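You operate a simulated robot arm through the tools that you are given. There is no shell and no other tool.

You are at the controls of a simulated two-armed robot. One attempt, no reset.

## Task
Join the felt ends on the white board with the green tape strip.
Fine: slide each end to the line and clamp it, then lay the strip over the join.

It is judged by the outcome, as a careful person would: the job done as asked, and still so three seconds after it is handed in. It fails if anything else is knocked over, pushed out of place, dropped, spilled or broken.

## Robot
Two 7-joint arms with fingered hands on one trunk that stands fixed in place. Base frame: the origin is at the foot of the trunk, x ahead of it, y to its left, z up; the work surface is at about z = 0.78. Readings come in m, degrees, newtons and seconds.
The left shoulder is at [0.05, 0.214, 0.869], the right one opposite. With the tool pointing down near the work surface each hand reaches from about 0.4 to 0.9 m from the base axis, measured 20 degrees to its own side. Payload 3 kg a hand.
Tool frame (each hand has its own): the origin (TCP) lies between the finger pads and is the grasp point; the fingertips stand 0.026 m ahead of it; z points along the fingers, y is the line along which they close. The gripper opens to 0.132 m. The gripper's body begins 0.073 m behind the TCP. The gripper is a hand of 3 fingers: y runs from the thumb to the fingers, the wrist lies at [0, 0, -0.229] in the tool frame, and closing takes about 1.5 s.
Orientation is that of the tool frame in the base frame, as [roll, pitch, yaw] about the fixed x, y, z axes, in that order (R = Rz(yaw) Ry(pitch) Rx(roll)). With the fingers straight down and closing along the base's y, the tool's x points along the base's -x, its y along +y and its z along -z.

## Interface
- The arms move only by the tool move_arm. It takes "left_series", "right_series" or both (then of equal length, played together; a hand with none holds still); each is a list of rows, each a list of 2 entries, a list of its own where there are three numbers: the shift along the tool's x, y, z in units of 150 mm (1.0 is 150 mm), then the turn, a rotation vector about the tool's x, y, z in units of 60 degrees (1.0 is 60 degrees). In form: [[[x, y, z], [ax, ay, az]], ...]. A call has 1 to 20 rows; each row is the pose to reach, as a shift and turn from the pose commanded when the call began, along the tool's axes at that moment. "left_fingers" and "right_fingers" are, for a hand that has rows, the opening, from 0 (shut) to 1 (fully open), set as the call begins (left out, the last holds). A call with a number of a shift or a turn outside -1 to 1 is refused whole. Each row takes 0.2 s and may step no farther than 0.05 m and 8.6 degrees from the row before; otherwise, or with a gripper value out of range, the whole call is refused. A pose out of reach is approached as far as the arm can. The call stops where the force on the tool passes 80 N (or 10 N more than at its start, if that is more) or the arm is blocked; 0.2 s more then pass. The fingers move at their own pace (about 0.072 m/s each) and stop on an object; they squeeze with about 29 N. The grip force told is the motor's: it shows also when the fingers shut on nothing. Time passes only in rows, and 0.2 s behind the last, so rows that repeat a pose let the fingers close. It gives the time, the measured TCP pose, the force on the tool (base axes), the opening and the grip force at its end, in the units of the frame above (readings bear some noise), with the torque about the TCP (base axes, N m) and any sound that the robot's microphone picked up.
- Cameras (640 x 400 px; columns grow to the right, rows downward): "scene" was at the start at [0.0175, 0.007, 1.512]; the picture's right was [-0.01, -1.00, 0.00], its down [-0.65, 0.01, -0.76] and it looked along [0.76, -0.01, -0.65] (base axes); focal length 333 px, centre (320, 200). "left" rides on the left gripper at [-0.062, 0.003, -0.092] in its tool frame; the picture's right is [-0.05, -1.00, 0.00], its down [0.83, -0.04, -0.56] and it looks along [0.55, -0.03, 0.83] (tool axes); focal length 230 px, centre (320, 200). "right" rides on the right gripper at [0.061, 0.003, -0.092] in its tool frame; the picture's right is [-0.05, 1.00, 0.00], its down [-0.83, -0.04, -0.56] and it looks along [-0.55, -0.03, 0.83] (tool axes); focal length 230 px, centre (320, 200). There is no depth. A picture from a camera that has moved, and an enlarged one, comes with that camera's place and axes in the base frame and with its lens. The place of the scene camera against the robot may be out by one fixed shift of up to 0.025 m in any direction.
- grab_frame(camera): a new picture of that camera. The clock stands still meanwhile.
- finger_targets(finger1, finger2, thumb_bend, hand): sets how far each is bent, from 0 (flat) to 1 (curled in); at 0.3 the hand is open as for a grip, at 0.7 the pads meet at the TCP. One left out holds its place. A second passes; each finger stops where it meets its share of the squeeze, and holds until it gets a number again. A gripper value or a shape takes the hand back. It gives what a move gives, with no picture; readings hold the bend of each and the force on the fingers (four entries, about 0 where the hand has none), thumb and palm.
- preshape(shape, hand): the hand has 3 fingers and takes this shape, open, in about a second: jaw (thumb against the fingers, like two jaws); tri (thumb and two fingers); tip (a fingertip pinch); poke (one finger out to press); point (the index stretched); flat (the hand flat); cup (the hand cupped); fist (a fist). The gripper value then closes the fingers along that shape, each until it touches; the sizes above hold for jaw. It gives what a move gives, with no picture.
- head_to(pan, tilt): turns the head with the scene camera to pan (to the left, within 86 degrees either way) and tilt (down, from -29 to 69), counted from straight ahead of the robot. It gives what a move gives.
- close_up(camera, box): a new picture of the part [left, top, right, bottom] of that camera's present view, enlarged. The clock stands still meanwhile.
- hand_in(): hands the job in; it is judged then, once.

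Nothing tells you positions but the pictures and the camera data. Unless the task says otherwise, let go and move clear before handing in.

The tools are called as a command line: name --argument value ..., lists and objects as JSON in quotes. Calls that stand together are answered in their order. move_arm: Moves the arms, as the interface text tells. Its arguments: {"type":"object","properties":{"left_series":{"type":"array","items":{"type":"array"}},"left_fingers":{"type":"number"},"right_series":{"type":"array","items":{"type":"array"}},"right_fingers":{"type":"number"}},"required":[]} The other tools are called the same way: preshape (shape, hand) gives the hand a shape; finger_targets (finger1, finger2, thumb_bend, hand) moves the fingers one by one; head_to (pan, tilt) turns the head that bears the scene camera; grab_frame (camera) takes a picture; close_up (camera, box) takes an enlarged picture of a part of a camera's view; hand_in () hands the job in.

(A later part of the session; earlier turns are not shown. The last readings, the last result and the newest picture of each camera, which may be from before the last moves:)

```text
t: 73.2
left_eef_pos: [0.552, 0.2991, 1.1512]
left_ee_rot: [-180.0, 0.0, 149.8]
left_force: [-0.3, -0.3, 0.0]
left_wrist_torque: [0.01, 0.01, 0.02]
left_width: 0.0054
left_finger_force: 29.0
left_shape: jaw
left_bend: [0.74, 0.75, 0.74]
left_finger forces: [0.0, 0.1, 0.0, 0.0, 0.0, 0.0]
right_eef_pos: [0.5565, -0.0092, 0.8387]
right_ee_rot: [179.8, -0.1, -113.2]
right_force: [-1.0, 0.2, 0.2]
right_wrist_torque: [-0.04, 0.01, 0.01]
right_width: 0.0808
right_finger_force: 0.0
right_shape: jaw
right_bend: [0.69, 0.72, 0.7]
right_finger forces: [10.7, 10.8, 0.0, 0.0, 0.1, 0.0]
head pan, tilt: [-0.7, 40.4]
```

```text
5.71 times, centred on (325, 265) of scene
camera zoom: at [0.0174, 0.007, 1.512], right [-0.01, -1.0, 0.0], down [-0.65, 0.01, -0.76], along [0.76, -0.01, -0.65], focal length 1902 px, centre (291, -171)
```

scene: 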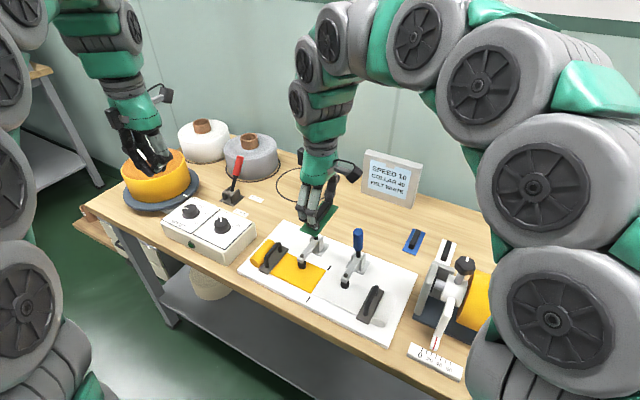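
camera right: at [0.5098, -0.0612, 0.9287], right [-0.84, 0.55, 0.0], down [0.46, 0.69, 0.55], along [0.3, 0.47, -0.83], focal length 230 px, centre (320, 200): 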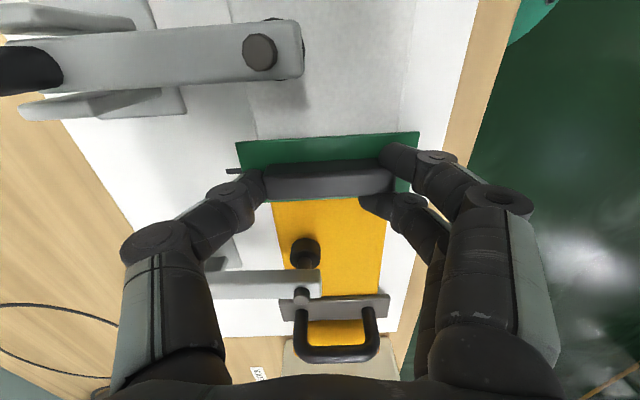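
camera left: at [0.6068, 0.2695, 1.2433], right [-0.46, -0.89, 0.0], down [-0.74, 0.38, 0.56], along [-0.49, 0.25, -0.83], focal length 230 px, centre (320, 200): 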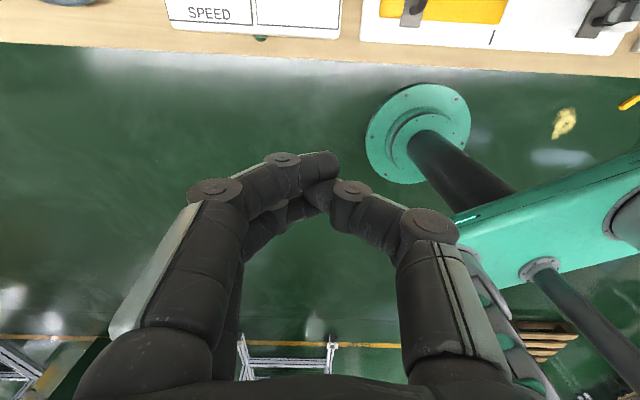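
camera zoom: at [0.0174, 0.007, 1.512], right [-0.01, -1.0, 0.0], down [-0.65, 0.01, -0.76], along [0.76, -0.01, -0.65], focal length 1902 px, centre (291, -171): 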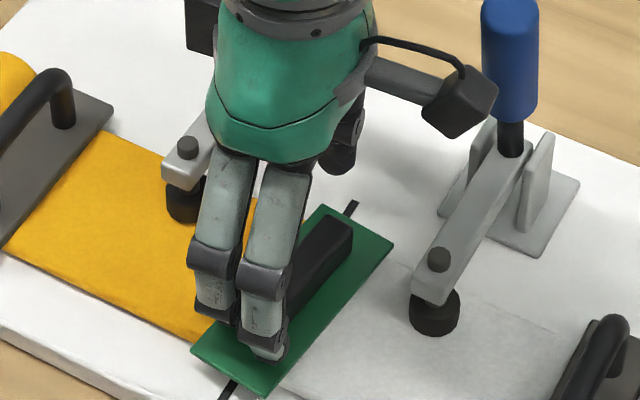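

The strip pivoted in the fingers, so this end-on grip won't release cleanly. The clamp arms end at u≈+12 mm, which leaves room to grip the bar crosswise at its robot-side half. First I'll set the strip down here and free the fingers one at a time.

move_arm --right_series '[[[0, 0, 0.012], [0, 0, 0]], [[0, 0, 0.022], [0, 0, 0]], [[0, 0, 0.022], [0, 0, 0]]]'

finger_targets --hand "right" --finger1 0.4

grab_frame --camera "right"

close_up --camera "scene" --box '[290, 230, 360, 300]'

```text
t: 74.0
left_eef_pos: [0.5519, 0.2997, 1.1532]
left_ee_rot: [-180.0, 0.0, 149.8]
left_force: [0.2, 0.6, 1.0]
left_wrist_torque: [0.01, -0.01, 0.01]
left_width: 0.0057
left_finger_force: 28.8
left_shape: jaw
left_bend: [0.74, 0.75, 0.74]
left_finger forces: [0.0, 0.0, 0.1, 0.0, 0.0, 0.1]
right_eef_pos: [0.5561, -0.0095, 0.8367]
right_ee_rot: [179.8, 0.0, -113.3]
right_force: [-0.5, 0.7, 1.4]
right_wrist_torque: [-0.02, -0.02, -0.02]
right_width: 0.081
right_finger_force: 0.1
right_shape: jaw
right_bend: [0.69, 0.72, 0.7]
right_finger forces: [10.7, 10.7, 0.0, 0.1, 0.1, 0.1]
head pan, tilt: [-0.7, 40.4]
```

```text
t: 75.0
left_eef_pos: [0.5518, 0.2998, 1.1518]
left_ee_rot: [180.0, 0.1, 149.8]
left_force: [0.4, -0.1, -0.1]
left_wrist_torque: [0.0, -0.01, -0.01]
left_width: 0.0057
left_finger_force: 29.0
left_shape: jaw
left_bend: [0.74, 0.75, 0.74]
left_finger forces: [0.0, 0.1, 0.0, 0.0, 0.1, 0.1]
right_eef_pos: [0.5561, -0.0091, 0.8358]
right_ee_rot: [179.9, 0.0, -113.3]
right_force: [7.3, -1.2, 26.8]
right_wrist_torque: [0.31, 1.33, -0.05]
right_width: 0.0915
right_finger_force: 21.9
right_shape: fingers
right_bend: [0.45, 0.72, 0.7]
right_finger forces: [29.1, 15.3, 0.1, 0.1, 0.1, 0.0]
head pan, tilt: [-0.7, 40.4]
```

```text
taken
camera right: at [0.5286, -0.0644, 0.9294], right [-0.9, 0.44, 0.0], down [0.37, 0.74, 0.56], along [0.24, 0.5, -0.83], focal length 230 px, centre (320, 200)
```

right: 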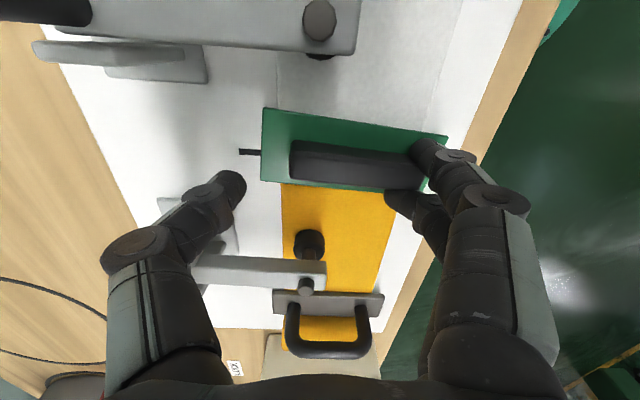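

```text
5.71 times, centred on (325, 265) of scene
camera zoom: at [0.0173, 0.007, 1.512], right [-0.01, -1.0, 0.0], down [-0.65, 0.01, -0.76], along [0.76, -0.01, -0.65], focal length 1902 px, centre (291, -171)
```

zoom: 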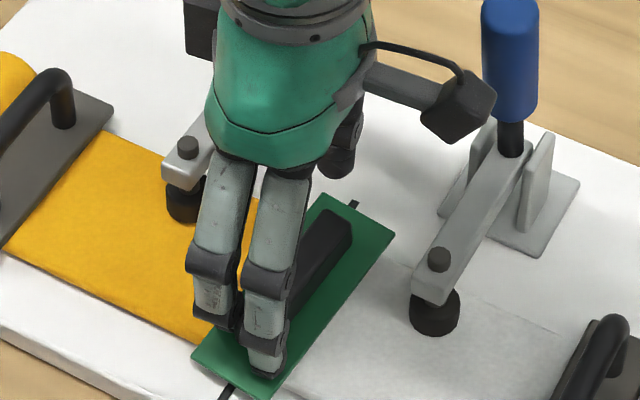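

close_up --camera "right" --box '[240, 90, 470, 240]'

```text
2.67 times, centred on (355, 165) of right
camera zoom: at [0.5286, -0.0644, 0.9294], right [-0.9, 0.44, 0.0], down [0.37, 0.74, 0.56], along [0.24, 0.5, -0.83], focal length 614 px, centre (227, 293)
```

zoom: 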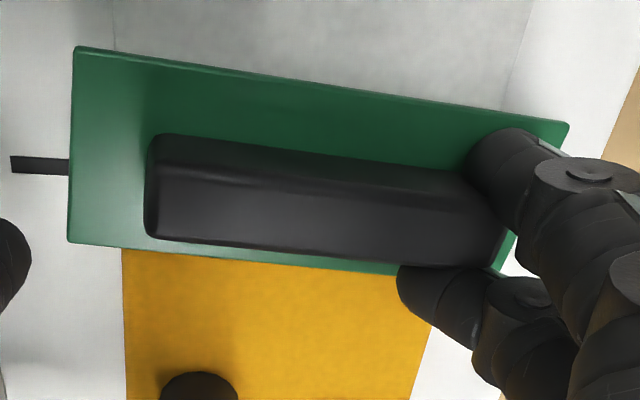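

move_arm --right_series '[[[0, 0, -0.02], [0, 0, 0]], [[0, 0, -0.045], [0, 0, 0]], [[0, 0, -0.045], [0, 0, 0]]]'

finger_targets --hand "right" --finger1 0.3

grab_frame --camera "right"

close_up --camera "scene" --box '[290, 230, 360, 300]'

```text
t: 75.8
left_eef_pos: [0.551, 0.2982, 1.1516]
left_ee_rot: [-180.0, 0.1, 149.7]
left_force: [0.0, -0.3, 0.5]
left_wrist_torque: [-0.01, -0.03, 0.0]
left_width: 0.0056
left_finger_force: 29.0
left_shape: jaw
left_bend: [0.74, 0.75, 0.74]
left_finger forces: [0.0, 0.0, 0.0, 0.1, 0.0, 0.0]
right_eef_pos: [0.5562, -0.0087, 0.8436]
right_ee_rot: [179.8, 0.0, -113.3]
right_force: [0.2, 0.3, -0.4]
right_wrist_torque: [-0.02, -0.03, -0.01]
right_width: 0.0957
right_finger_force: 4.9
right_shape: fingers
right_bend: [0.38, 0.72, 0.7]
right_finger forces: [4.7, 4.6, 0.1, 0.0, 0.0, 0.0]
head pan, tilt: [-0.7, 40.4]
```

```text
t: 76.8
left_eef_pos: [0.5522, 0.2978, 1.1527]
left_ee_rot: [179.9, 0.1, 149.7]
left_force: [0.3, 0.1, 0.5]
left_wrist_torque: [0.0, 0.02, 0.0]
left_width: 0.0056
left_finger_force: 29.5
left_shape: jaw
left_bend: [0.74, 0.75, 0.74]
left_finger forces: [0.0, 0.1, 0.0, 0.0, 0.1, 0.0]
right_eef_pos: [0.5552, -0.0096, 0.8433]
right_ee_rot: [179.8, -0.2, -113.4]
right_force: [0.2, 0.4, -0.7]
right_wrist_torque: [-0.01, 0.01, -0.03]
right_width: 0.1088
right_finger_force: 0.4
right_shape: fingers
right_bend: [0.3, 0.71, 0.7]
right_finger forces: [0.1, 0.1, 0.0, 0.0, 0.1, 0.0]
head pan, tilt: [-0.7, 40.4]
```

```text
taken
camera right: at [0.5283, -0.0651, 0.9358], right [-0.9, 0.44, 0.0], down [0.37, 0.75, 0.55], along [0.24, 0.5, -0.83], focal length 230 px, centre (320, 200)
```

right: 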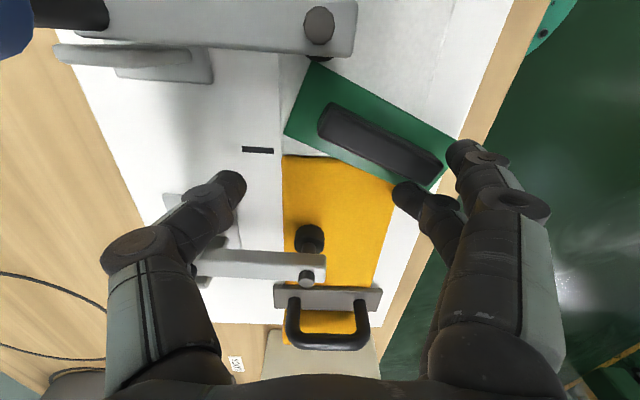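

```text
5.71 times, centred on (325, 265) of scene
camera zoom: at [0.0175, 0.007, 1.512], right [-0.01, -1.0, 0.0], down [-0.65, 0.01, -0.76], along [0.76, -0.01, -0.65], focal length 1902 px, centre (291, -171)
```

zoom: 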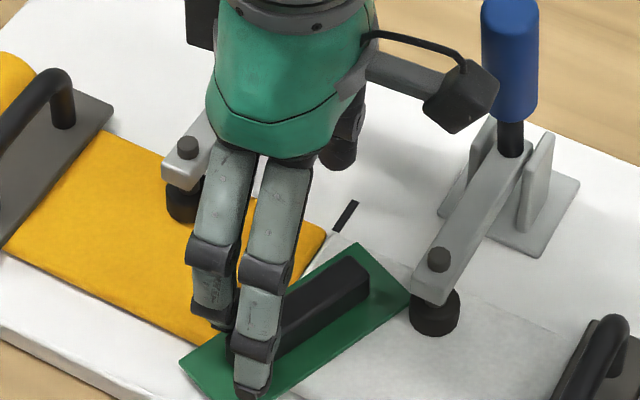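

The strip is free, though turned about 20°. Lifting the hand clear to regrip it crosswise.

move_arm --right_series '[[[0, 0, -0.1], [0, 0, 0]], [[0, 0, -0.3], [0, 0, 0]], [[0, 0, -0.6], [0, 0, 0]], [[0, 0, -0.85], [0, 0, 0]], [[0, 0, -1.0], [0, 0, 0]]]'

grab_frame --camera "right"

close_up --camera "scene" --box '[270, 210, 380, 310]'

```text
t: 78.0
left_eef_pos: [0.5526, 0.2982, 1.1532]
left_ee_rot: [179.9, 0.0, 149.8]
left_force: [0.2, -0.1, -0.1]
left_wrist_torque: [-0.01, 0.02, 0.04]
left_width: 0.0057
left_finger_force: 28.9
left_shape: jaw
left_bend: [0.74, 0.75, 0.74]
left_finger forces: [0.0, 0.0, 0.1, 0.0, 0.0, 0.0]
right_eef_pos: [0.5576, -0.0094, 0.9936]
right_ee_rot: [179.7, -0.1, -113.3]
right_force: [-0.3, -0.4, -0.1]
right_wrist_torque: [0.01, 0.0, -0.02]
right_width: 0.1089
right_finger_force: 0.1
right_shape: fingers
right_bend: [0.3, 0.71, 0.7]
right_finger forces: [0.1, 0.0, 0.0, 0.1, 0.1, 0.0]
head pan, tilt: [-0.7, 40.4]
```

```text
taken
camera right: at [0.5299, -0.0647, 1.0862], right [-0.9, 0.44, 0.0], down [0.37, 0.74, 0.56], along [0.24, 0.5, -0.83], focal length 230 px, centre (320, 200)
```

right: 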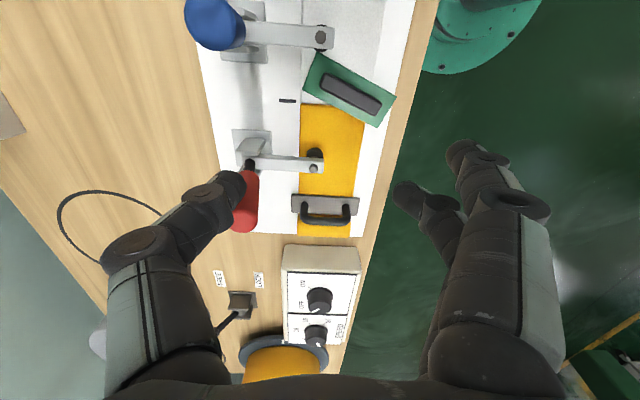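

```text
4.00 times, centred on (325, 260) of scene
camera zoom: at [0.0174, 0.007, 1.512], right [-0.01, -1.0, 0.0], down [-0.65, 0.01, -0.76], along [0.76, -0.01, -0.65], focal length 1332 px, centre (300, -40)
```

zoom: 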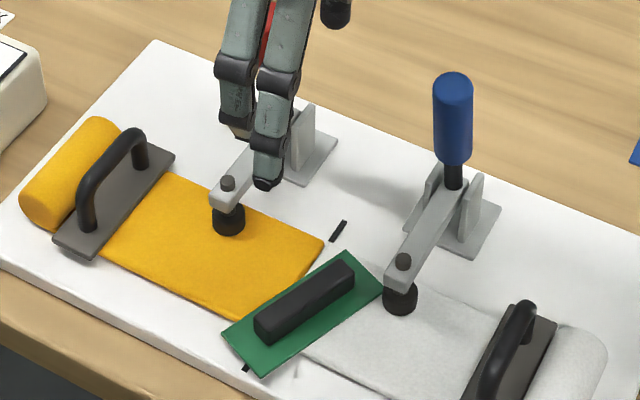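

The strip lies loose across the seam, turned about 22°. I'm rising, resetting the hand to jaw, and rotating it to be square across the bar (yaw ≈ 128°).

move_arm --right_series '[[[0, 0, -0.15], [0, 0, 0]], [[0, 0, -0.35], [0, 0, 0]], [[0, 0, -0.5], [0, 0, 0.1]], [[0, 0, -0.5], [0, 0, 0.22]], [[0, 0, -0.5], [0, 0, 0.35]], [[0, 0, -0.5], [0, 0, 0.48]], [[0, 0, -0.5], [0, 0, 0.61]], [[0, 0, -0.5], [0, 0, 0.74]], [[0, 0, -0.5], [0, 0, 0.87]], [[0, 0, -0.5], [0, 0, 1.0]]]' --right_fingers 0.4

move_arm --right_series '[[[0, 0, 0], [0, 0, 0.12]], [[0, 0, 0], [0, 0, 0.25]], [[0, 0, 0], [0, 0, 0.38]], [[0, 0, 0], [0, 0, 0.5]], [[0, 0, 0], [0, 0, 0.62]], [[0, 0, 0], [0, 0, 0.75]], [[0, 0, 0], [0, 0, 0.87]], [[0, 0, 0], [0, 0, 0.985]]]'

grab_frame --camera "right"

grab_frame --camera "scene"

```text
t: 80.2
left_eef_pos: [0.5523, 0.2989, 1.152]
left_ee_rot: [-180.0, 0.1, 149.8]
left_force: [-0.3, 0.3, 0.2]
left_wrist_torque: [-0.04, 0.02, 0.02]
left_width: 0.0056
left_finger_force: 28.8
left_shape: jaw
left_bend: [0.74, 0.75, 0.74]
left_finger forces: [0.1, 0.1, 0.1, 0.0, 0.0, 0.0]
right_eef_pos: [0.5581, -0.0095, 1.0676]
right_ee_rot: [179.8, -0.2, -173.4]
right_force: [0.3, -0.1, -0.2]
right_wrist_torque: [-0.02, -0.01, -0.01]
right_width: 0.0533
right_finger_force: 0.1
right_shape: jaw
right_bend: [0.73, 0.73, 0.7]
right_finger forces: [0.0, 0.0, 0.1, 0.1, 0.1, 0.1]
head pan, tilt: [-0.7, 40.4]
```

```text
t: 82.0
left_eef_pos: [0.553, 0.2992, 1.1523]
left_ee_rot: [179.9, 0.1, 149.8]
left_force: [0.3, -0.7, 0.1]
left_wrist_torque: [0.02, -0.04, 0.02]
left_width: 0.0056
left_finger_force: 28.9
left_shape: jaw
left_bend: [0.74, 0.75, 0.74]
left_finger forces: [0.1, 0.1, 0.0, 0.0, 0.1, 0.1]
right_eef_pos: [0.5572, -0.0097, 1.0675]
right_ee_rot: [-179.8, -0.2, 127.4]
right_force: [0.8, -0.5, 0.5]
right_wrist_torque: [-0.04, 0.02, -0.01]
right_width: 0.0532
right_finger_force: 0.2
right_shape: jaw
right_bend: [0.73, 0.73, 0.7]
right_finger forces: [0.1, 0.0, 0.1, 0.0, 0.0, 0.1]
head pan, tilt: [-0.7, 40.4]
```

```text
taken
camera right: at [0.5224, 0.0404, 1.1612], right [0.82, 0.57, 0.0], down [0.47, -0.69, 0.55], along [0.31, -0.46, -0.83], focal length 230 px, centre (320, 200)
```

right: 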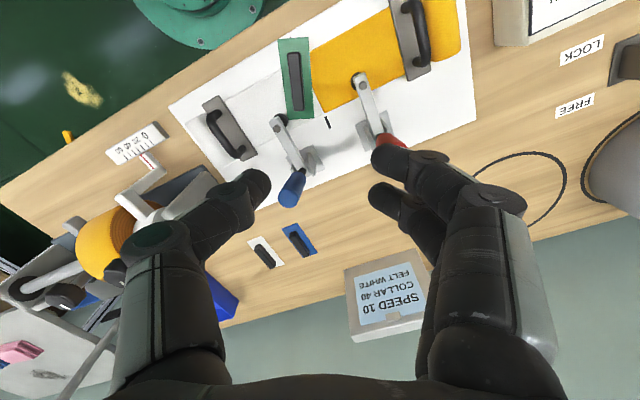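

```text
taken
```

scene: 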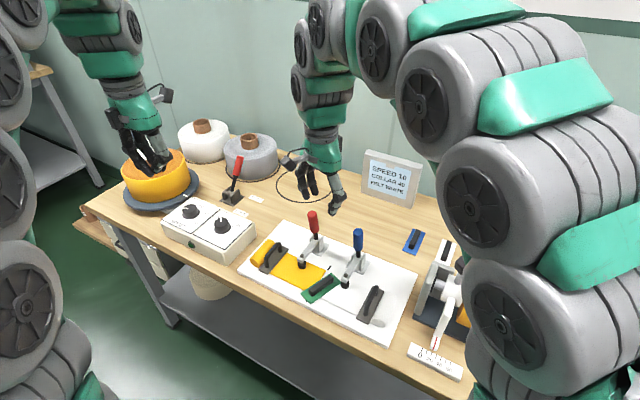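

close_up --camera "right" --box '[230, 20, 390, 140]'

```text
3.33 times, centred on (310, 80) of right
camera zoom: at [0.5224, 0.0404, 1.1612], right [0.82, 0.57, 0.0], down [0.47, -0.69, 0.55], along [0.31, -0.46, -0.83], focal length 767 px, centre (353, 600)
```

zoom: 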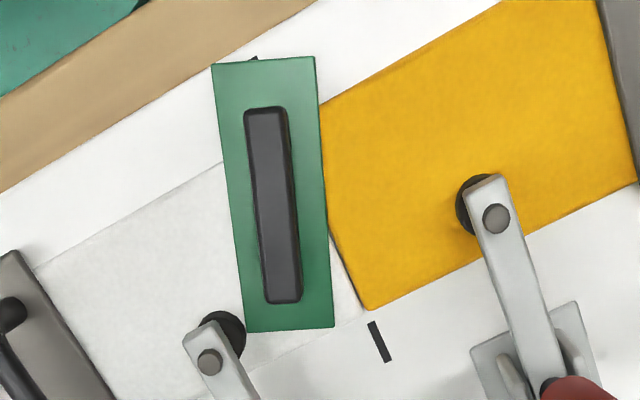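

The bar is now parallel to the fingers' gap. Shifting to the bar's robot-side half and descending part way.

move_arm --right_series '[[[0.16, -0.1, 0], [0, 0, 0]], [[0.327, -0.207, 0], [0, 0, 0]], [[0.327, -0.207, 0.2], [0, 0, 0]], [[0.327, -0.207, 0.4], [0, 0, 0]], [[0.327, -0.207, 0.6], [0, 0, 0]], [[0.327, -0.207, 0.8], [0, 0, 0]], [[0.327, -0.207, 1.0], [0, 0, 0]]]' --right_fingers 0.32

grab_frame --camera "right"

close_up --camera "right" --box '[230, 80, 400, 220]'

close_up --camera "scene" --box '[270, 190, 380, 310]'

```text
t: 83.6
left_eef_pos: [0.5524, 0.3004, 1.1523]
left_ee_rot: [-179.9, 0.0, 149.7]
left_force: [0.0, 0.7, 0.1]
left_wrist_torque: [-0.01, 0.0, -0.01]
left_width: 0.0054
left_finger_force: 28.6
left_shape: jaw
left_bend: [0.74, 0.75, 0.74]
left_finger forces: [0.1, 0.1, 0.1, 0.0, 0.0, 0.0]
right_eef_pos: [0.5024, 0.0089, 0.9182]
right_ee_rot: [-179.8, -0.2, 127.5]
right_force: [-0.4, 0.4, -1.0]
right_wrist_torque: [-0.02, 0.0, -0.01]
right_width: 0.0423
right_finger_force: 0.0
right_shape: jaw
right_bend: [0.73, 0.73, 0.7]
right_finger forces: [0.0, 0.0, 0.0, 0.1, 0.0, 0.0]
head pan, tilt: [-0.7, 40.4]
```

```text
taken
camera right: at [0.4674, 0.06, 1.0117], right [0.82, 0.57, 0.0], down [0.47, -0.69, 0.55], along [0.31, -0.46, -0.83], focal length 230 px, centre (320, 200)
```

right: 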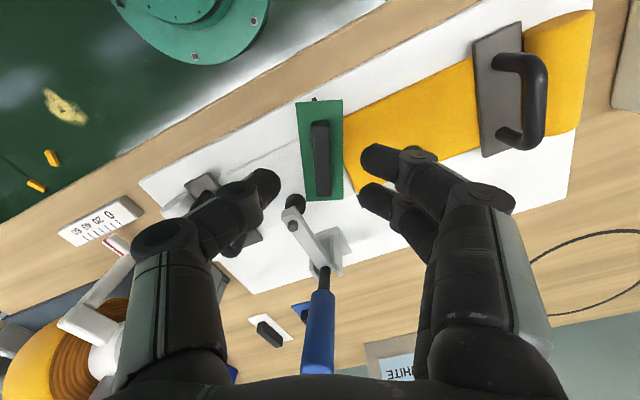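

```text
2.86 times, centred on (315, 150) of right
camera zoom: at [0.4674, 0.06, 1.0117], right [0.82, 0.57, 0.0], down [0.47, -0.69, 0.55], along [0.31, -0.46, -0.83], focal length 657 px, centre (334, 343)
```

zoom: 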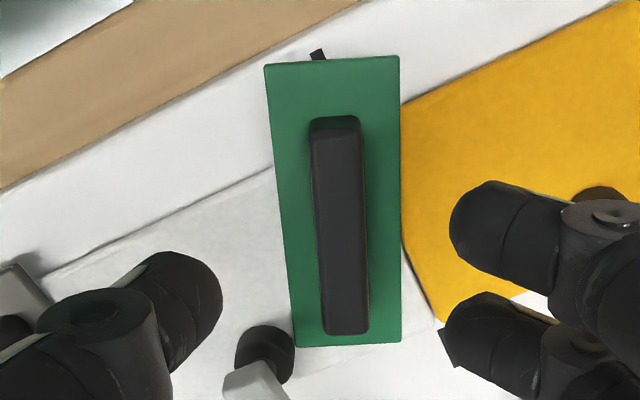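

```text
3.33 times, centred on (325, 250) of scene
camera zoom: at [0.0175, 0.007, 1.512], right [-0.01, -1.0, 0.0], down [-0.65, 0.01, -0.76], along [0.76, -0.01, -0.65], focal length 1110 px, centre (303, 33)
```

zoom: 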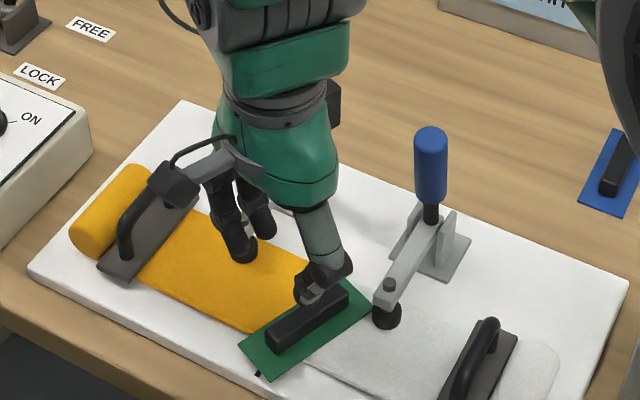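

move_arm --right_series '[[[0.02, 0.006, 0.0], [0, 0, 0]], [[0.02, 0.006, 0.15], [0, 0, 0]], [[0.02, 0.006, 0.3], [0, 0, 0]], [[0.02, 0.006, 0.42], [0, 0, 0]], [[0.02, 0.006, 0.49], [0, 0, 0]]]' --right_fingers 0.28

grab_frame --camera "right"

close_up --camera "right" --box '[230, 100, 420, 260]'

close_up --camera "scene" --box '[290, 230, 360, 300]'

```text
t: 84.8
left_eef_pos: [0.5517, 0.2996, 1.1523]
left_ee_rot: [-179.9, 0.0, 149.8]
left_force: [0.1, -0.2, -0.6]
left_wrist_torque: [-0.01, -0.02, -0.03]
left_width: 0.0056
left_finger_force: 29.4
left_shape: jaw
left_bend: [0.74, 0.75, 0.74]
left_finger forces: [0.1, 0.0, 0.1, 0.1, 0.0, 0.1]
right_eef_pos: [0.5014, 0.0131, 0.8442]
right_ee_rot: [-180.0, -0.1, 127.6]
right_force: [0.9, 0.2, -1.0]
right_wrist_torque: [0.04, 0.0, -0.03]
right_width: 0.0374
right_finger_force: 0.1
right_shape: jaw
right_bend: [0.73, 0.73, 0.7]
right_finger forces: [0.0, 0.0, 0.0, 0.1, 0.1, 0.0]
head pan, tilt: [-0.7, 40.4]
```

```text
taken
camera right: at [0.4662, 0.064, 0.9377], right [0.82, 0.57, 0.0], down [0.47, -0.68, 0.55], along [0.31, -0.46, -0.83], focal length 230 px, centre (320, 200)
```

right: 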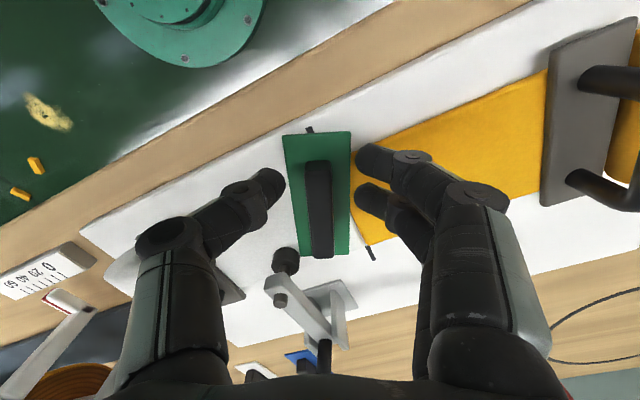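

```text
2.50 times, centred on (325, 180) of right
camera zoom: at [0.4662, 0.064, 0.9377], right [0.82, 0.57, 0.0], down [0.47, -0.68, 0.55], along [0.31, -0.46, -0.83], focal length 575 px, centre (308, 250)
```

zoom: 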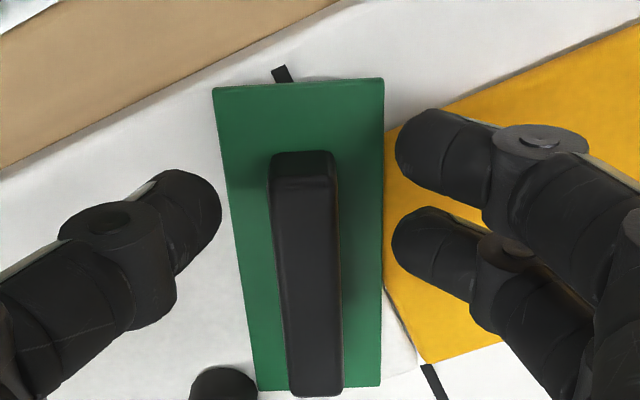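

```text
5.71 times, centred on (325, 265) of scene
camera zoom: at [0.0175, 0.007, 1.512], right [-0.01, -1.0, 0.0], down [-0.65, 0.01, -0.76], along [0.76, -0.01, -0.65], focal length 1902 px, centre (291, -171)
```

zoom: 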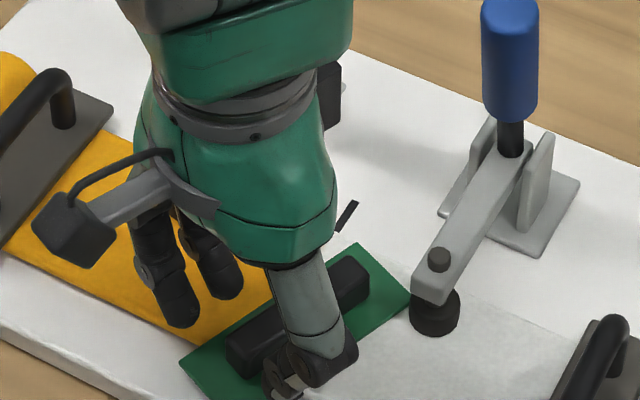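

The bar is centred between the pads with no contact elsewhere. Lowering 8 mm and closing crosswise.

move_arm --right_series '[[[0, 0, 0.03], [0, 0, 0]], [[0, 0, 0.055], [0, 0, 0]], [[0, 0, 0.055], [0, 0, 0]]]'

move_arm --right_series '[[[0, 0, 0], [0, 0, 0]], [[0, 0, 0], [0, 0, 0]], [[0, 0, 0], [0, 0, 0]], [[0, 0, 0], [0, 0, 0]]]' --right_fingers 0.0

close_up --camera "right" --box '[230, 100, 420, 260]'

close_up --camera "scene" --box '[290, 230, 360, 300]'

```text
t: 85.6
left_eef_pos: [0.5515, 0.2993, 1.1509]
left_ee_rot: [180.0, 0.0, 149.7]
left_force: [-0.5, 0.4, -0.2]
left_wrist_torque: [0.02, -0.02, 0.01]
left_width: 0.0057
left_finger_force: 29.1
left_shape: jaw
left_bend: [0.74, 0.75, 0.74]
left_finger forces: [0.1, 0.0, 0.1, 0.0, 0.1, 0.1]
right_eef_pos: [0.5011, 0.0147, 0.838]
right_ee_rot: [-179.7, -0.2, 127.6]
right_force: [-0.3, 0.3, 0.3]
right_wrist_torque: [-0.01, -0.01, 0.0]
right_width: 0.0372
right_finger_force: 0.1
right_shape: jaw
right_bend: [0.73, 0.73, 0.7]
right_finger forces: [0.1, 0.0, 0.0, 0.0, 0.1, 0.0]
head pan, tilt: [-0.7, 40.4]
```

```text
t: 86.6
left_eef_pos: [0.5524, 0.2995, 1.1524]
left_ee_rot: [-180.0, 0.0, 149.8]
left_force: [-0.4, 0.2, -0.6]
left_wrist_torque: [0.01, -0.02, 0.0]
left_width: 0.0055
left_finger_force: 29.2
left_shape: jaw
left_bend: [0.74, 0.75, 0.74]
left_finger forces: [0.0, 0.0, 0.0, 0.0, 0.0, 0.1]
right_eef_pos: [0.501, 0.0129, 0.8359]
right_ee_rot: [-179.9, -0.3, 127.6]
right_force: [1.8, 1.6, 1.2]
right_wrist_torque: [0.01, -0.15, 0.18]
right_width: 0.004
right_finger_force: 29.3
right_shape: jaw
right_bend: [0.72, 0.71, 0.7]
right_finger forces: [0.0, 19.9, 0.0, 0.0, 23.0, 0.0]
head pan, tilt: [-0.7, 40.4]
```

```text
2.50 times, centred on (325, 180) of right
camera zoom: at [0.4658, 0.0642, 0.9302], right [0.82, 0.57, 0.0], down [0.47, -0.68, 0.55], along [0.31, -0.46, -0.83], focal length 575 px, centre (308, 250)
```

zoom: 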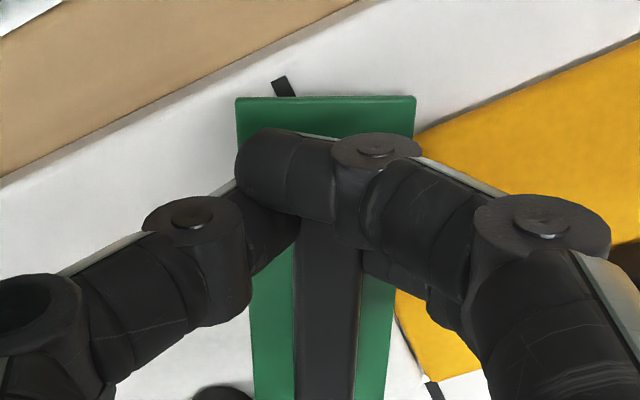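

```text
5.71 times, centred on (325, 265) of scene
camera zoom: at [0.0175, 0.007, 1.512], right [-0.01, -1.0, 0.0], down [-0.65, 0.01, -0.76], along [0.76, -0.01, -0.65], focal length 1902 px, centre (291, -171)
```

zoom: 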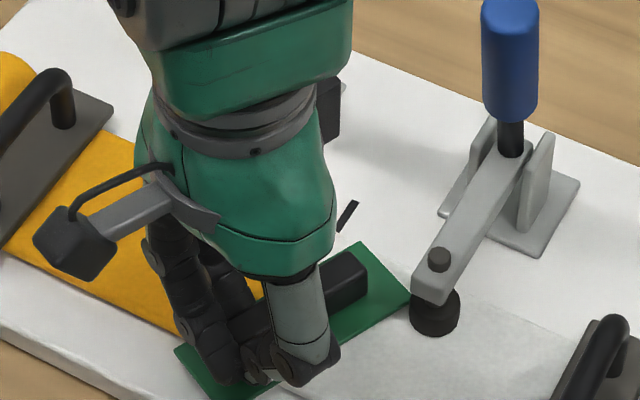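

Thumb and one finger hold the bar; the other finger passed just beyond its end, which is harmless. Lifting 12 mm to see if it holds.

move_arm --right_series '[[[0, 0, -0.03], [0, 0, 0]], [[0, 0, -0.06], [0, 0, 0]], [[0, 0, -0.1], [0, 0, 0]], [[0, 0, -0.1], [0, 0, 0]]]'

grab_frame --camera "right"

close_up --camera "scene" --box '[290, 230, 360, 300]'

```text
t: 87.6
left_eef_pos: [0.5525, 0.2996, 1.1521]
left_ee_rot: [180.0, -0.1, 149.7]
left_force: [-0.6, 0.9, -0.8]
left_wrist_torque: [0.0, 0.0, -0.01]
left_width: 0.0058
left_finger_force: 28.6
left_shape: jaw
left_bend: [0.74, 0.75, 0.74]
left_finger forces: [0.0, 0.0, 0.0, 0.0, 0.0, 0.0]
right_eef_pos: [0.5012, 0.0136, 0.8527]
right_ee_rot: [-180.0, -0.3, 127.6]
right_force: [1.5, 1.5, -1.0]
right_wrist_torque: [0.14, -0.01, 0.17]
right_width: 0.003
right_finger_force: 28.9
right_shape: jaw
right_bend: [0.72, 0.7, 0.71]
right_finger forces: [0.1, 19.4, 0.1, 0.0, 22.1, 0.1]
head pan, tilt: [-0.7, 40.4]
```

```text
taken
camera right: at [0.4664, 0.0636, 0.9455], right [0.82, 0.57, 0.0], down [0.47, -0.68, 0.55], along [0.31, -0.46, -0.83], focal length 230 px, centre (320, 200)
```

right: 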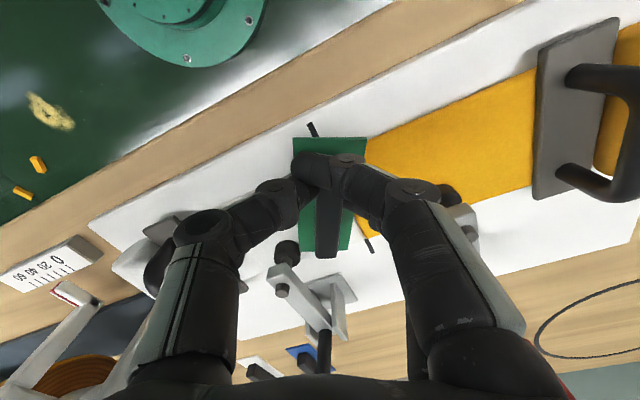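

```text
5.71 times, centred on (325, 265) of scene
camera zoom: at [0.0175, 0.007, 1.512], right [-0.01, -1.0, 0.0], down [-0.65, 0.01, -0.76], along [0.76, -0.01, -0.65], focal length 1902 px, centre (291, -171)
```

zoom: 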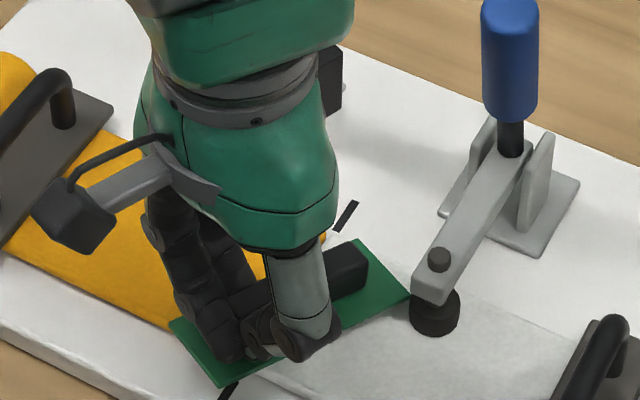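

The strip pivots at the pinch when lifted, so I'll lower it again and slide it flat on the clamped felt instead.

move_arm --right_series '[[[0, 0, 0.05], [0, 0, 0]], [[0, 0, 0.09], [0, 0, 0]], [[0, 0, 0.105], [0, 0, 0]], [[0, 0, 0.105], [0, 0, 0]]]'

grab_frame --camera "right"

close_up --camera "right" --box '[230, 100, 420, 260]'

```text
t: 88.6
left_eef_pos: [0.5517, 0.2995, 1.1528]
left_ee_rot: [180.0, 0.0, 149.9]
left_force: [0.1, -0.7, -0.3]
left_wrist_torque: [-0.03, -0.05, 0.04]
left_width: 0.0055
left_finger_force: 28.6
left_shape: jaw
left_bend: [0.74, 0.75, 0.74]
left_finger forces: [0.1, 0.0, 0.1, 0.0, 0.0, 0.0]
right_eef_pos: [0.5005, 0.0139, 0.8372]
right_ee_rot: [-179.8, -0.2, 127.6]
right_force: [-2.4, 1.6, 10.3]
right_wrist_torque: [0.02, -0.18, 0.2]
right_width: 0.0035
right_finger_force: 28.9
right_shape: jaw
right_bend: [0.72, 0.7, 0.71]
right_finger forces: [0.1, 20.5, 0.0, 0.0, 27.0, 0.0]
head pan, tilt: [-0.7, 40.4]
```

```text
taken
camera right: at [0.4659, 0.0633, 0.93], right [0.82, 0.57, 0.0], down [0.47, -0.68, 0.55], along [0.31, -0.46, -0.83], focal length 230 px, centre (320, 200)
```

right: 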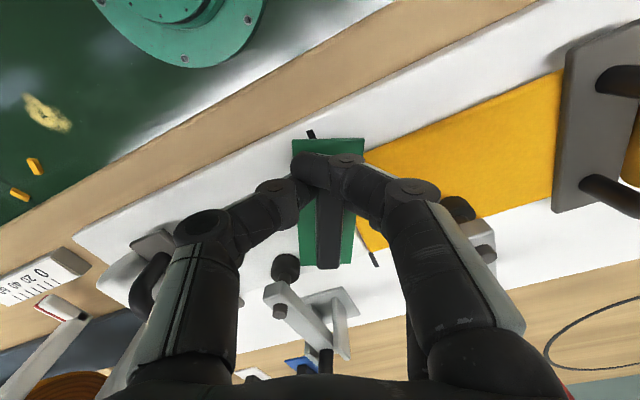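

```text
2.50 times, centred on (325, 180) of right
camera zoom: at [0.4659, 0.0633, 0.93], right [0.82, 0.57, 0.0], down [0.47, -0.68, 0.55], along [0.31, -0.46, -0.83], focal length 575 px, centre (308, 250)
```

zoom: 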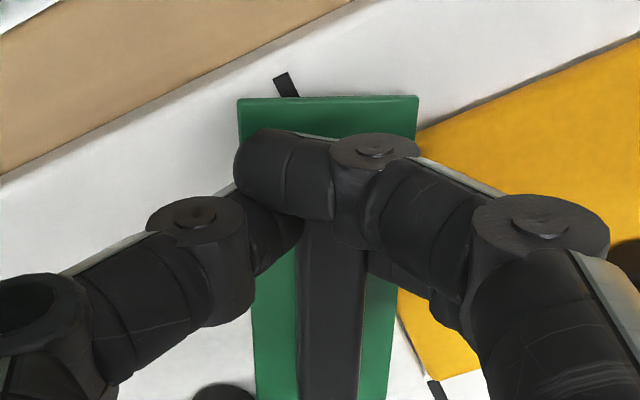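

The strip sits flat again, about 25° off the line with its centre 31 mm ahead of my grip. Now I'll rotate the hand back and shift it so the strip slides square onto the seam.

move_arm --right_series '[[[0, 0, -0.005], [0, 0, 0]], [[-0.015, 0.004, -0.008], [0, 0, -0.07]], [[-0.03, 0.008, -0.008], [0, 0, -0.14]], [[-0.046, 0.012, -0.008], [0, 0, -0.21]], [[-0.062, 0.016, -0.008], [0, 0, -0.28]], [[-0.077, 0.02, -0.008], [0, 0, -0.35]], [[-0.092, 0.023, -0.008], [0, 0, -0.415]], [[-0.092, 0.023, -0.008], [0, 0, -0.415]]]'

grab_frame --camera "right"

close_up --camera "right" --box '[230, 100, 420, 280]'

close_up --camera "scene" --box '[290, 230, 360, 300]'

```text
t: 90.4
left_eef_pos: [0.5519, 0.2981, 1.151]
left_ee_rot: [179.8, 0.0, 149.7]
left_force: [-0.1, -0.2, 0.1]
left_wrist_torque: [0.02, -0.02, 0.01]
left_width: 0.0055
left_finger_force: 28.7
left_shape: jaw
left_bend: [0.74, 0.75, 0.74]
left_finger forces: [0.0, 0.0, 0.1, 0.1, 0.0, 0.1]
right_eef_pos: [0.5111, 0.0038, 0.8371]
right_ee_rot: [-180.0, -0.2, 152.7]
right_force: [-1.1, 0.7, 1.7]
right_wrist_torque: [0.0, -0.11, -0.06]
right_width: 0.0036
right_finger_force: 28.6
right_shape: jaw
right_bend: [0.72, 0.71, 0.71]
right_finger forces: [0.0, 18.9, 0.0, 0.1, 24.7, 0.0]
head pan, tilt: [-0.7, 40.4]
```

```text
taken
camera right: at [0.459, 0.0353, 0.9306], right [0.51, 0.86, 0.0], down [0.72, -0.42, 0.55], along [0.48, -0.28, -0.83], focal length 230 px, centre (320, 200)
```

right: 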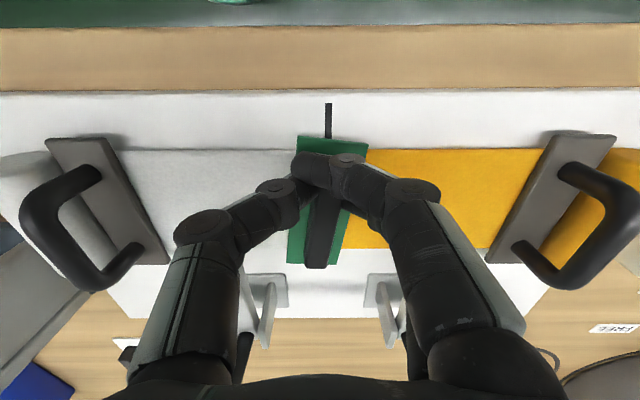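

```text
2.22 times, centred on (325, 190) of right
camera zoom: at [0.459, 0.0353, 0.9306], right [0.51, 0.86, 0.0], down [0.72, -0.42, 0.55], along [0.48, -0.28, -0.83], focal length 511 px, centre (309, 222)
```

zoom: 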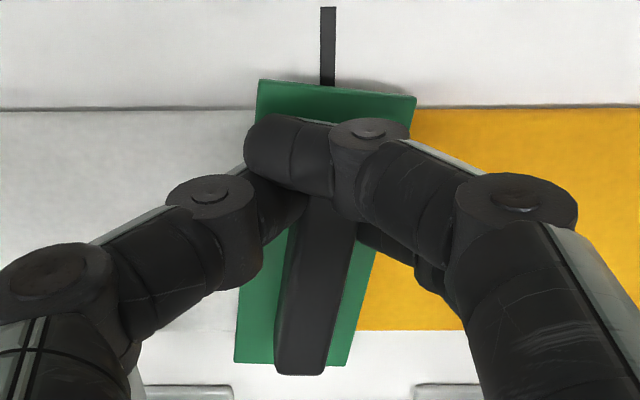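

```text
5.71 times, centred on (325, 265) of scene
camera zoom: at [0.0174, 0.007, 1.512], right [-0.01, -1.0, 0.0], down [-0.65, 0.01, -0.76], along [0.76, -0.01, -0.65], focal length 1902 px, centre (291, -171)
```

zoom: 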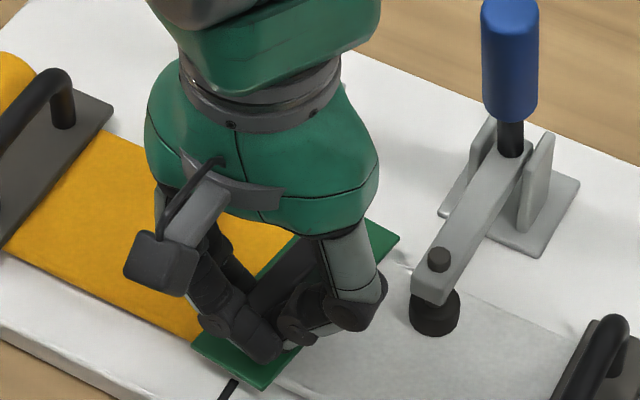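

The strip rotated only part of the way. A proper two-finger grip will square the bar to the hand, so I'll open, align the hand exactly with the line (yaw ≈150), move 10 mm further onto the bar, and close again to centre and square it.

move_arm --right_series '[[[0, 0, 0], [0, 0, 0]], [[0, 0, 0], [0, 0, 0]], [[0, 0, 0], [0, 0, 0]], [[0, 0, 0], [0, 0, 0]]]' --right_fingers 0.36

close_up --camera "right" --box '[230, 100, 420, 280]'

```text
t: 91.4
left_eef_pos: [0.5525, 0.2994, 1.1527]
left_ee_rot: [180.0, 0.0, 149.8]
left_force: [0.1, 0.1, -0.6]
left_wrist_torque: [-0.02, 0.01, 0.0]
left_width: 0.0057
left_finger_force: 29.3
left_shape: jaw
left_bend: [0.74, 0.75, 0.74]
left_finger forces: [0.1, 0.0, 0.1, 0.0, 0.0, 0.0]
right_eef_pos: [0.5109, 0.0045, 0.8373]
right_ee_rot: [-179.8, -0.2, 152.5]
right_force: [-0.6, 0.0, -0.4]
right_wrist_torque: [0.01, 0.01, 0.0]
right_width: 0.0472
right_finger_force: 0.1
right_shape: jaw
right_bend: [0.74, 0.74, 0.7]
right_finger forces: [0.0, 0.1, 0.0, 0.0, 0.0, 0.1]
head pan, tilt: [-0.7, 40.4]
```

```text
2.22 times, centred on (325, 190) of right
camera zoom: at [0.4591, 0.0353, 0.9306], right [0.51, 0.86, 0.0], down [0.72, -0.42, 0.55], along [0.48, -0.28, -0.83], focal length 511 px, centre (309, 222)
```

zoom: 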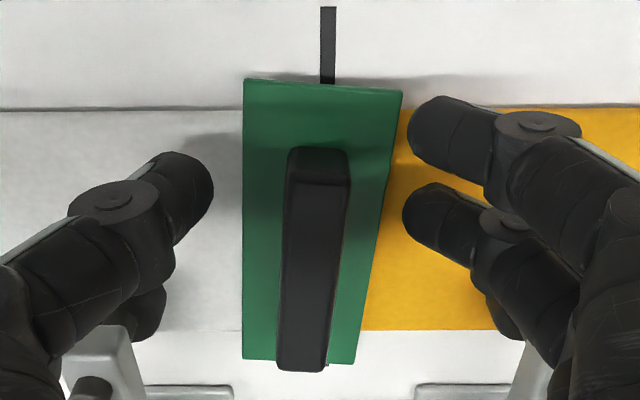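

close_up --camera "right" --box '[200, 160, 320, 300]'

close_up --camera "right" --box '[340, 160, 480, 300]'

close_up --camera "scene" --box '[290, 220, 370, 300]'

```text
2.86 times, centred on (260, 230) of right
camera zoom: at [0.4591, 0.0353, 0.9306], right [0.51, 0.86, 0.0], down [0.72, -0.42, 0.55], along [0.48, -0.28, -0.83], focal length 657 px, centre (491, 114)
```

zoom: 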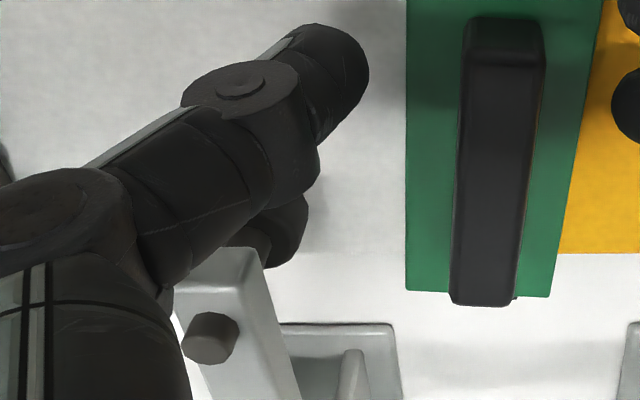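

```text
2.86 times, centred on (410, 230) of right
camera zoom: at [0.4591, 0.0353, 0.9306], right [0.51, 0.86, 0.0], down [0.72, -0.42, 0.55], along [0.48, -0.28, -0.83], focal length 657 px, centre (63, 114)
```

zoom: 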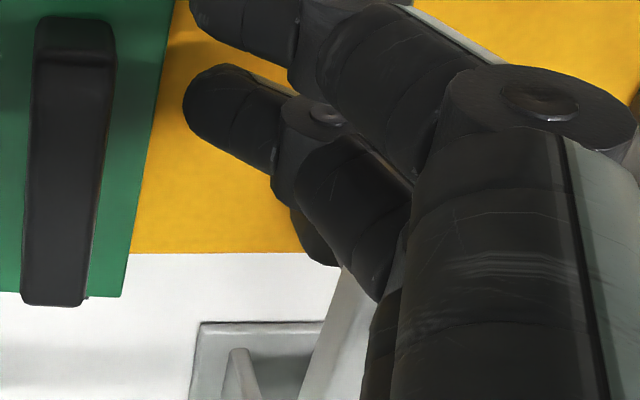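

```text
5.00 times, centred on (330, 260) of scene
camera zoom: at [0.0175, 0.007, 1.512], right [-0.01, -1.0, 0.0], down [-0.65, 0.01, -0.76], along [0.76, -0.01, -0.65], focal length 1664 px, centre (270, -100)
```

zoom: 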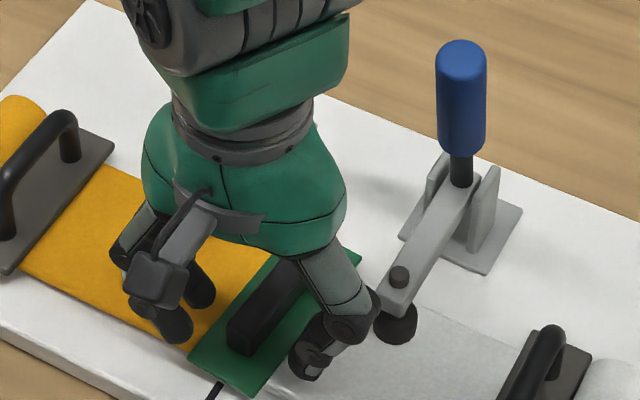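

The dark shape near the thumb is the blue clamp's foot; the arm tips lie at about u = 0 to +4 mm. I'll narrow the opening, align the hand to the line, move only 7 mm onto the bar, and check clearance.

move_arm --right_series '[[[0, 0, 0], [0, 0, 0]], [[0, 0.014, 0], [0, 0, 0.024]], [[0, 0.027, 0], [0, 0, 0.047]], [[0, 0.027, 0], [0, 0, 0.047]]]' --right_fingers 0.27

move_arm --right_series '[[[-0.015, 0, 0], [0, 0, 0]], [[-0.03, 0, 0], [0, 0, 0]], [[-0.047, 0, 0], [0, 0, 0]], [[-0.047, 0, 0], [0, 0, 0]]]'

close_up --camera "right" --box '[230, 100, 420, 280]'

close_up --camera "scene" --box '[290, 220, 370, 300]'

```text
t: 92.4
left_eef_pos: [0.5506, 0.2989, 1.1516]
left_ee_rot: [-180.0, -0.1, 149.8]
left_force: [-0.2, 0.3, 0.3]
left_wrist_torque: [-0.01, -0.03, 0.01]
left_width: 0.0057
left_finger_force: 29.2
left_shape: jaw
left_bend: [0.74, 0.75, 0.74]
left_finger forces: [0.0, 0.0, 0.1, 0.0, 0.1, 0.0]
right_eef_pos: [0.5135, 0.0078, 0.8381]
right_ee_rot: [-179.9, -0.2, 149.7]
right_force: [0.0, 0.5, 0.4]
right_wrist_torque: [0.01, -0.02, -0.01]
right_width: 0.0359
right_finger_force: 0.1
right_shape: jaw
right_bend: [0.73, 0.73, 0.7]
right_finger forces: [0.0, 0.0, 0.1, 0.0, 0.0, 0.0]
head pan, tilt: [-0.7, 40.4]
```

```text
t: 93.4
left_eef_pos: [0.5518, 0.3, 1.1515]
left_ee_rot: [-179.9, 0.1, 149.7]
left_force: [-0.7, -0.2, -0.1]
left_wrist_torque: [-0.02, 0.0, -0.02]
left_width: 0.0054
left_finger_force: 29.1
left_shape: jaw
left_bend: [0.74, 0.75, 0.74]
left_finger forces: [0.0, 0.1, 0.0, 0.1, 0.1, 0.0]
right_eef_pos: [0.5184, 0.0031, 0.837]
right_ee_rot: [-180.0, -0.2, 149.7]
right_force: [-1.2, 0.3, 0.3]
right_wrist_torque: [-0.01, 0.0, -0.02]
right_width: 0.0362
right_finger_force: 0.0
right_shape: jaw
right_bend: [0.73, 0.73, 0.7]
right_finger forces: [0.0, 0.0, 0.0, 0.0, 0.0, 0.0]
head pan, tilt: [-0.7, 40.4]
```

```text
2.22 times, centred on (325, 190) of right
camera zoom: at [0.4681, 0.0377, 0.9307], right [0.55, 0.84, 0.0], down [0.7, -0.46, 0.55], along [0.46, -0.3, -0.83], focal length 511 px, centre (309, 222)
```

zoom: 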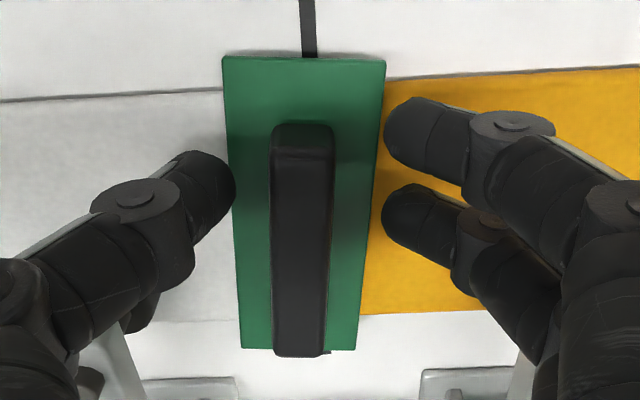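

```text
5.00 times, centred on (330, 260) of scene
camera zoom: at [0.0175, 0.007, 1.512], right [-0.01, -1.0, 0.0], down [-0.65, 0.01, -0.76], along [0.76, -0.01, -0.65], focal length 1664 px, centre (270, -100)
```

zoom: 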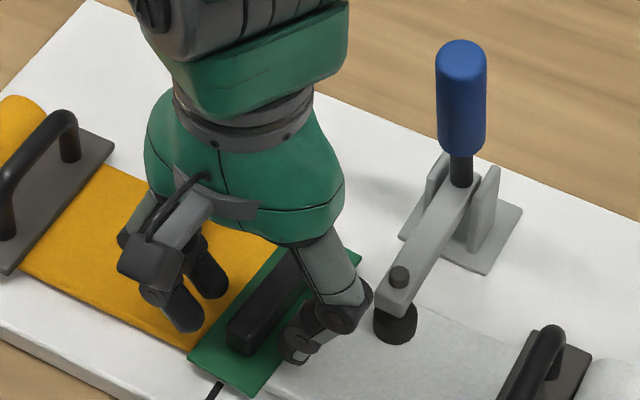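

Clear of both clamps with zero force, and both fingers now face the bar's side. Closing to square and centre it on the line.

move_arm --right_series '[[[0, 0, 0], [0, 0, 0]], [[0, 0, 0], [0, 0, 0]], [[0, 0, 0], [0, 0, 0]], [[0, 0, 0], [0, 0, 0]]]' --right_fingers 0.08

close_up --camera "right" --box '[230, 100, 420, 280]'

close_up --camera "scene" --box '[290, 220, 370, 300]'

```text
t: 94.4
left_eef_pos: [0.5507, 0.2991, 1.1526]
left_ee_rot: [-180.0, 0.0, 149.8]
left_force: [0.0, -0.8, -0.3]
left_wrist_torque: [0.02, 0.0, -0.06]
left_width: 0.0056
left_finger_force: 28.6
left_shape: jaw
left_bend: [0.74, 0.75, 0.74]
left_finger forces: [0.0, 0.0, 0.0, 0.0, 0.0, 0.0]
right_eef_pos: [0.5181, 0.0043, 0.8385]
right_ee_rot: [-179.9, -0.1, 149.7]
right_force: [0.0, 0.8, -0.5]
right_wrist_torque: [0.03, -0.01, 0.02]
right_width: 0.0105
right_finger_force: 28.7
right_shape: jaw
right_bend: [0.72, 0.71, 0.7]
right_finger forces: [12.7, 13.0, 0.0, 0.1, 25.8, 0.1]
head pan, tilt: [-0.7, 40.4]
```

```text
2.22 times, centred on (325, 190) of right
camera zoom: at [0.4681, 0.0377, 0.9307], right [0.55, 0.84, 0.0], down [0.7, -0.46, 0.55], along [0.46, -0.3, -0.83], focal length 511 px, centre (309, 222)
```

zoom: 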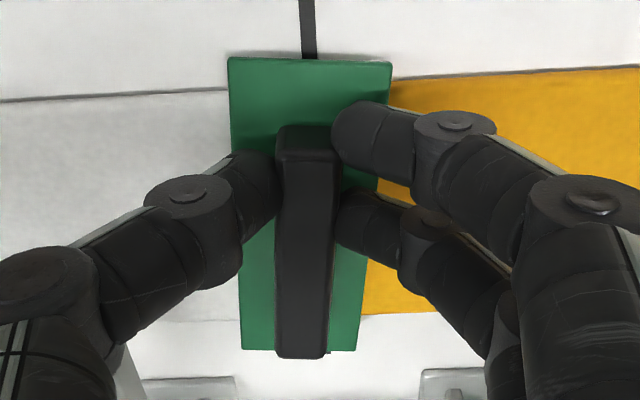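

```text
5.00 times, centred on (330, 260) of scene
camera zoom: at [0.0175, 0.007, 1.512], right [-0.01, -1.0, 0.0], down [-0.65, 0.01, -0.76], along [0.76, -0.01, -0.65], focal length 1664 px, centre (270, -100)
```

zoom: 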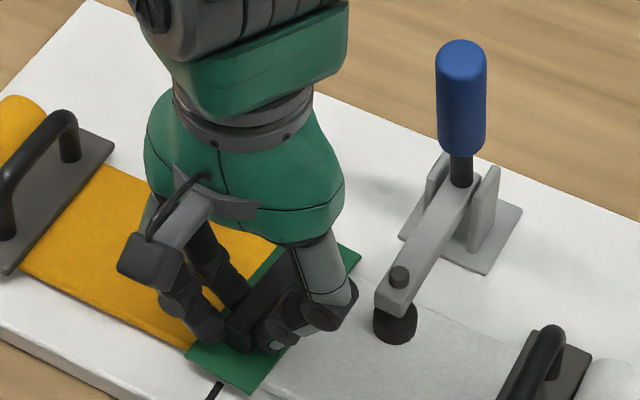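

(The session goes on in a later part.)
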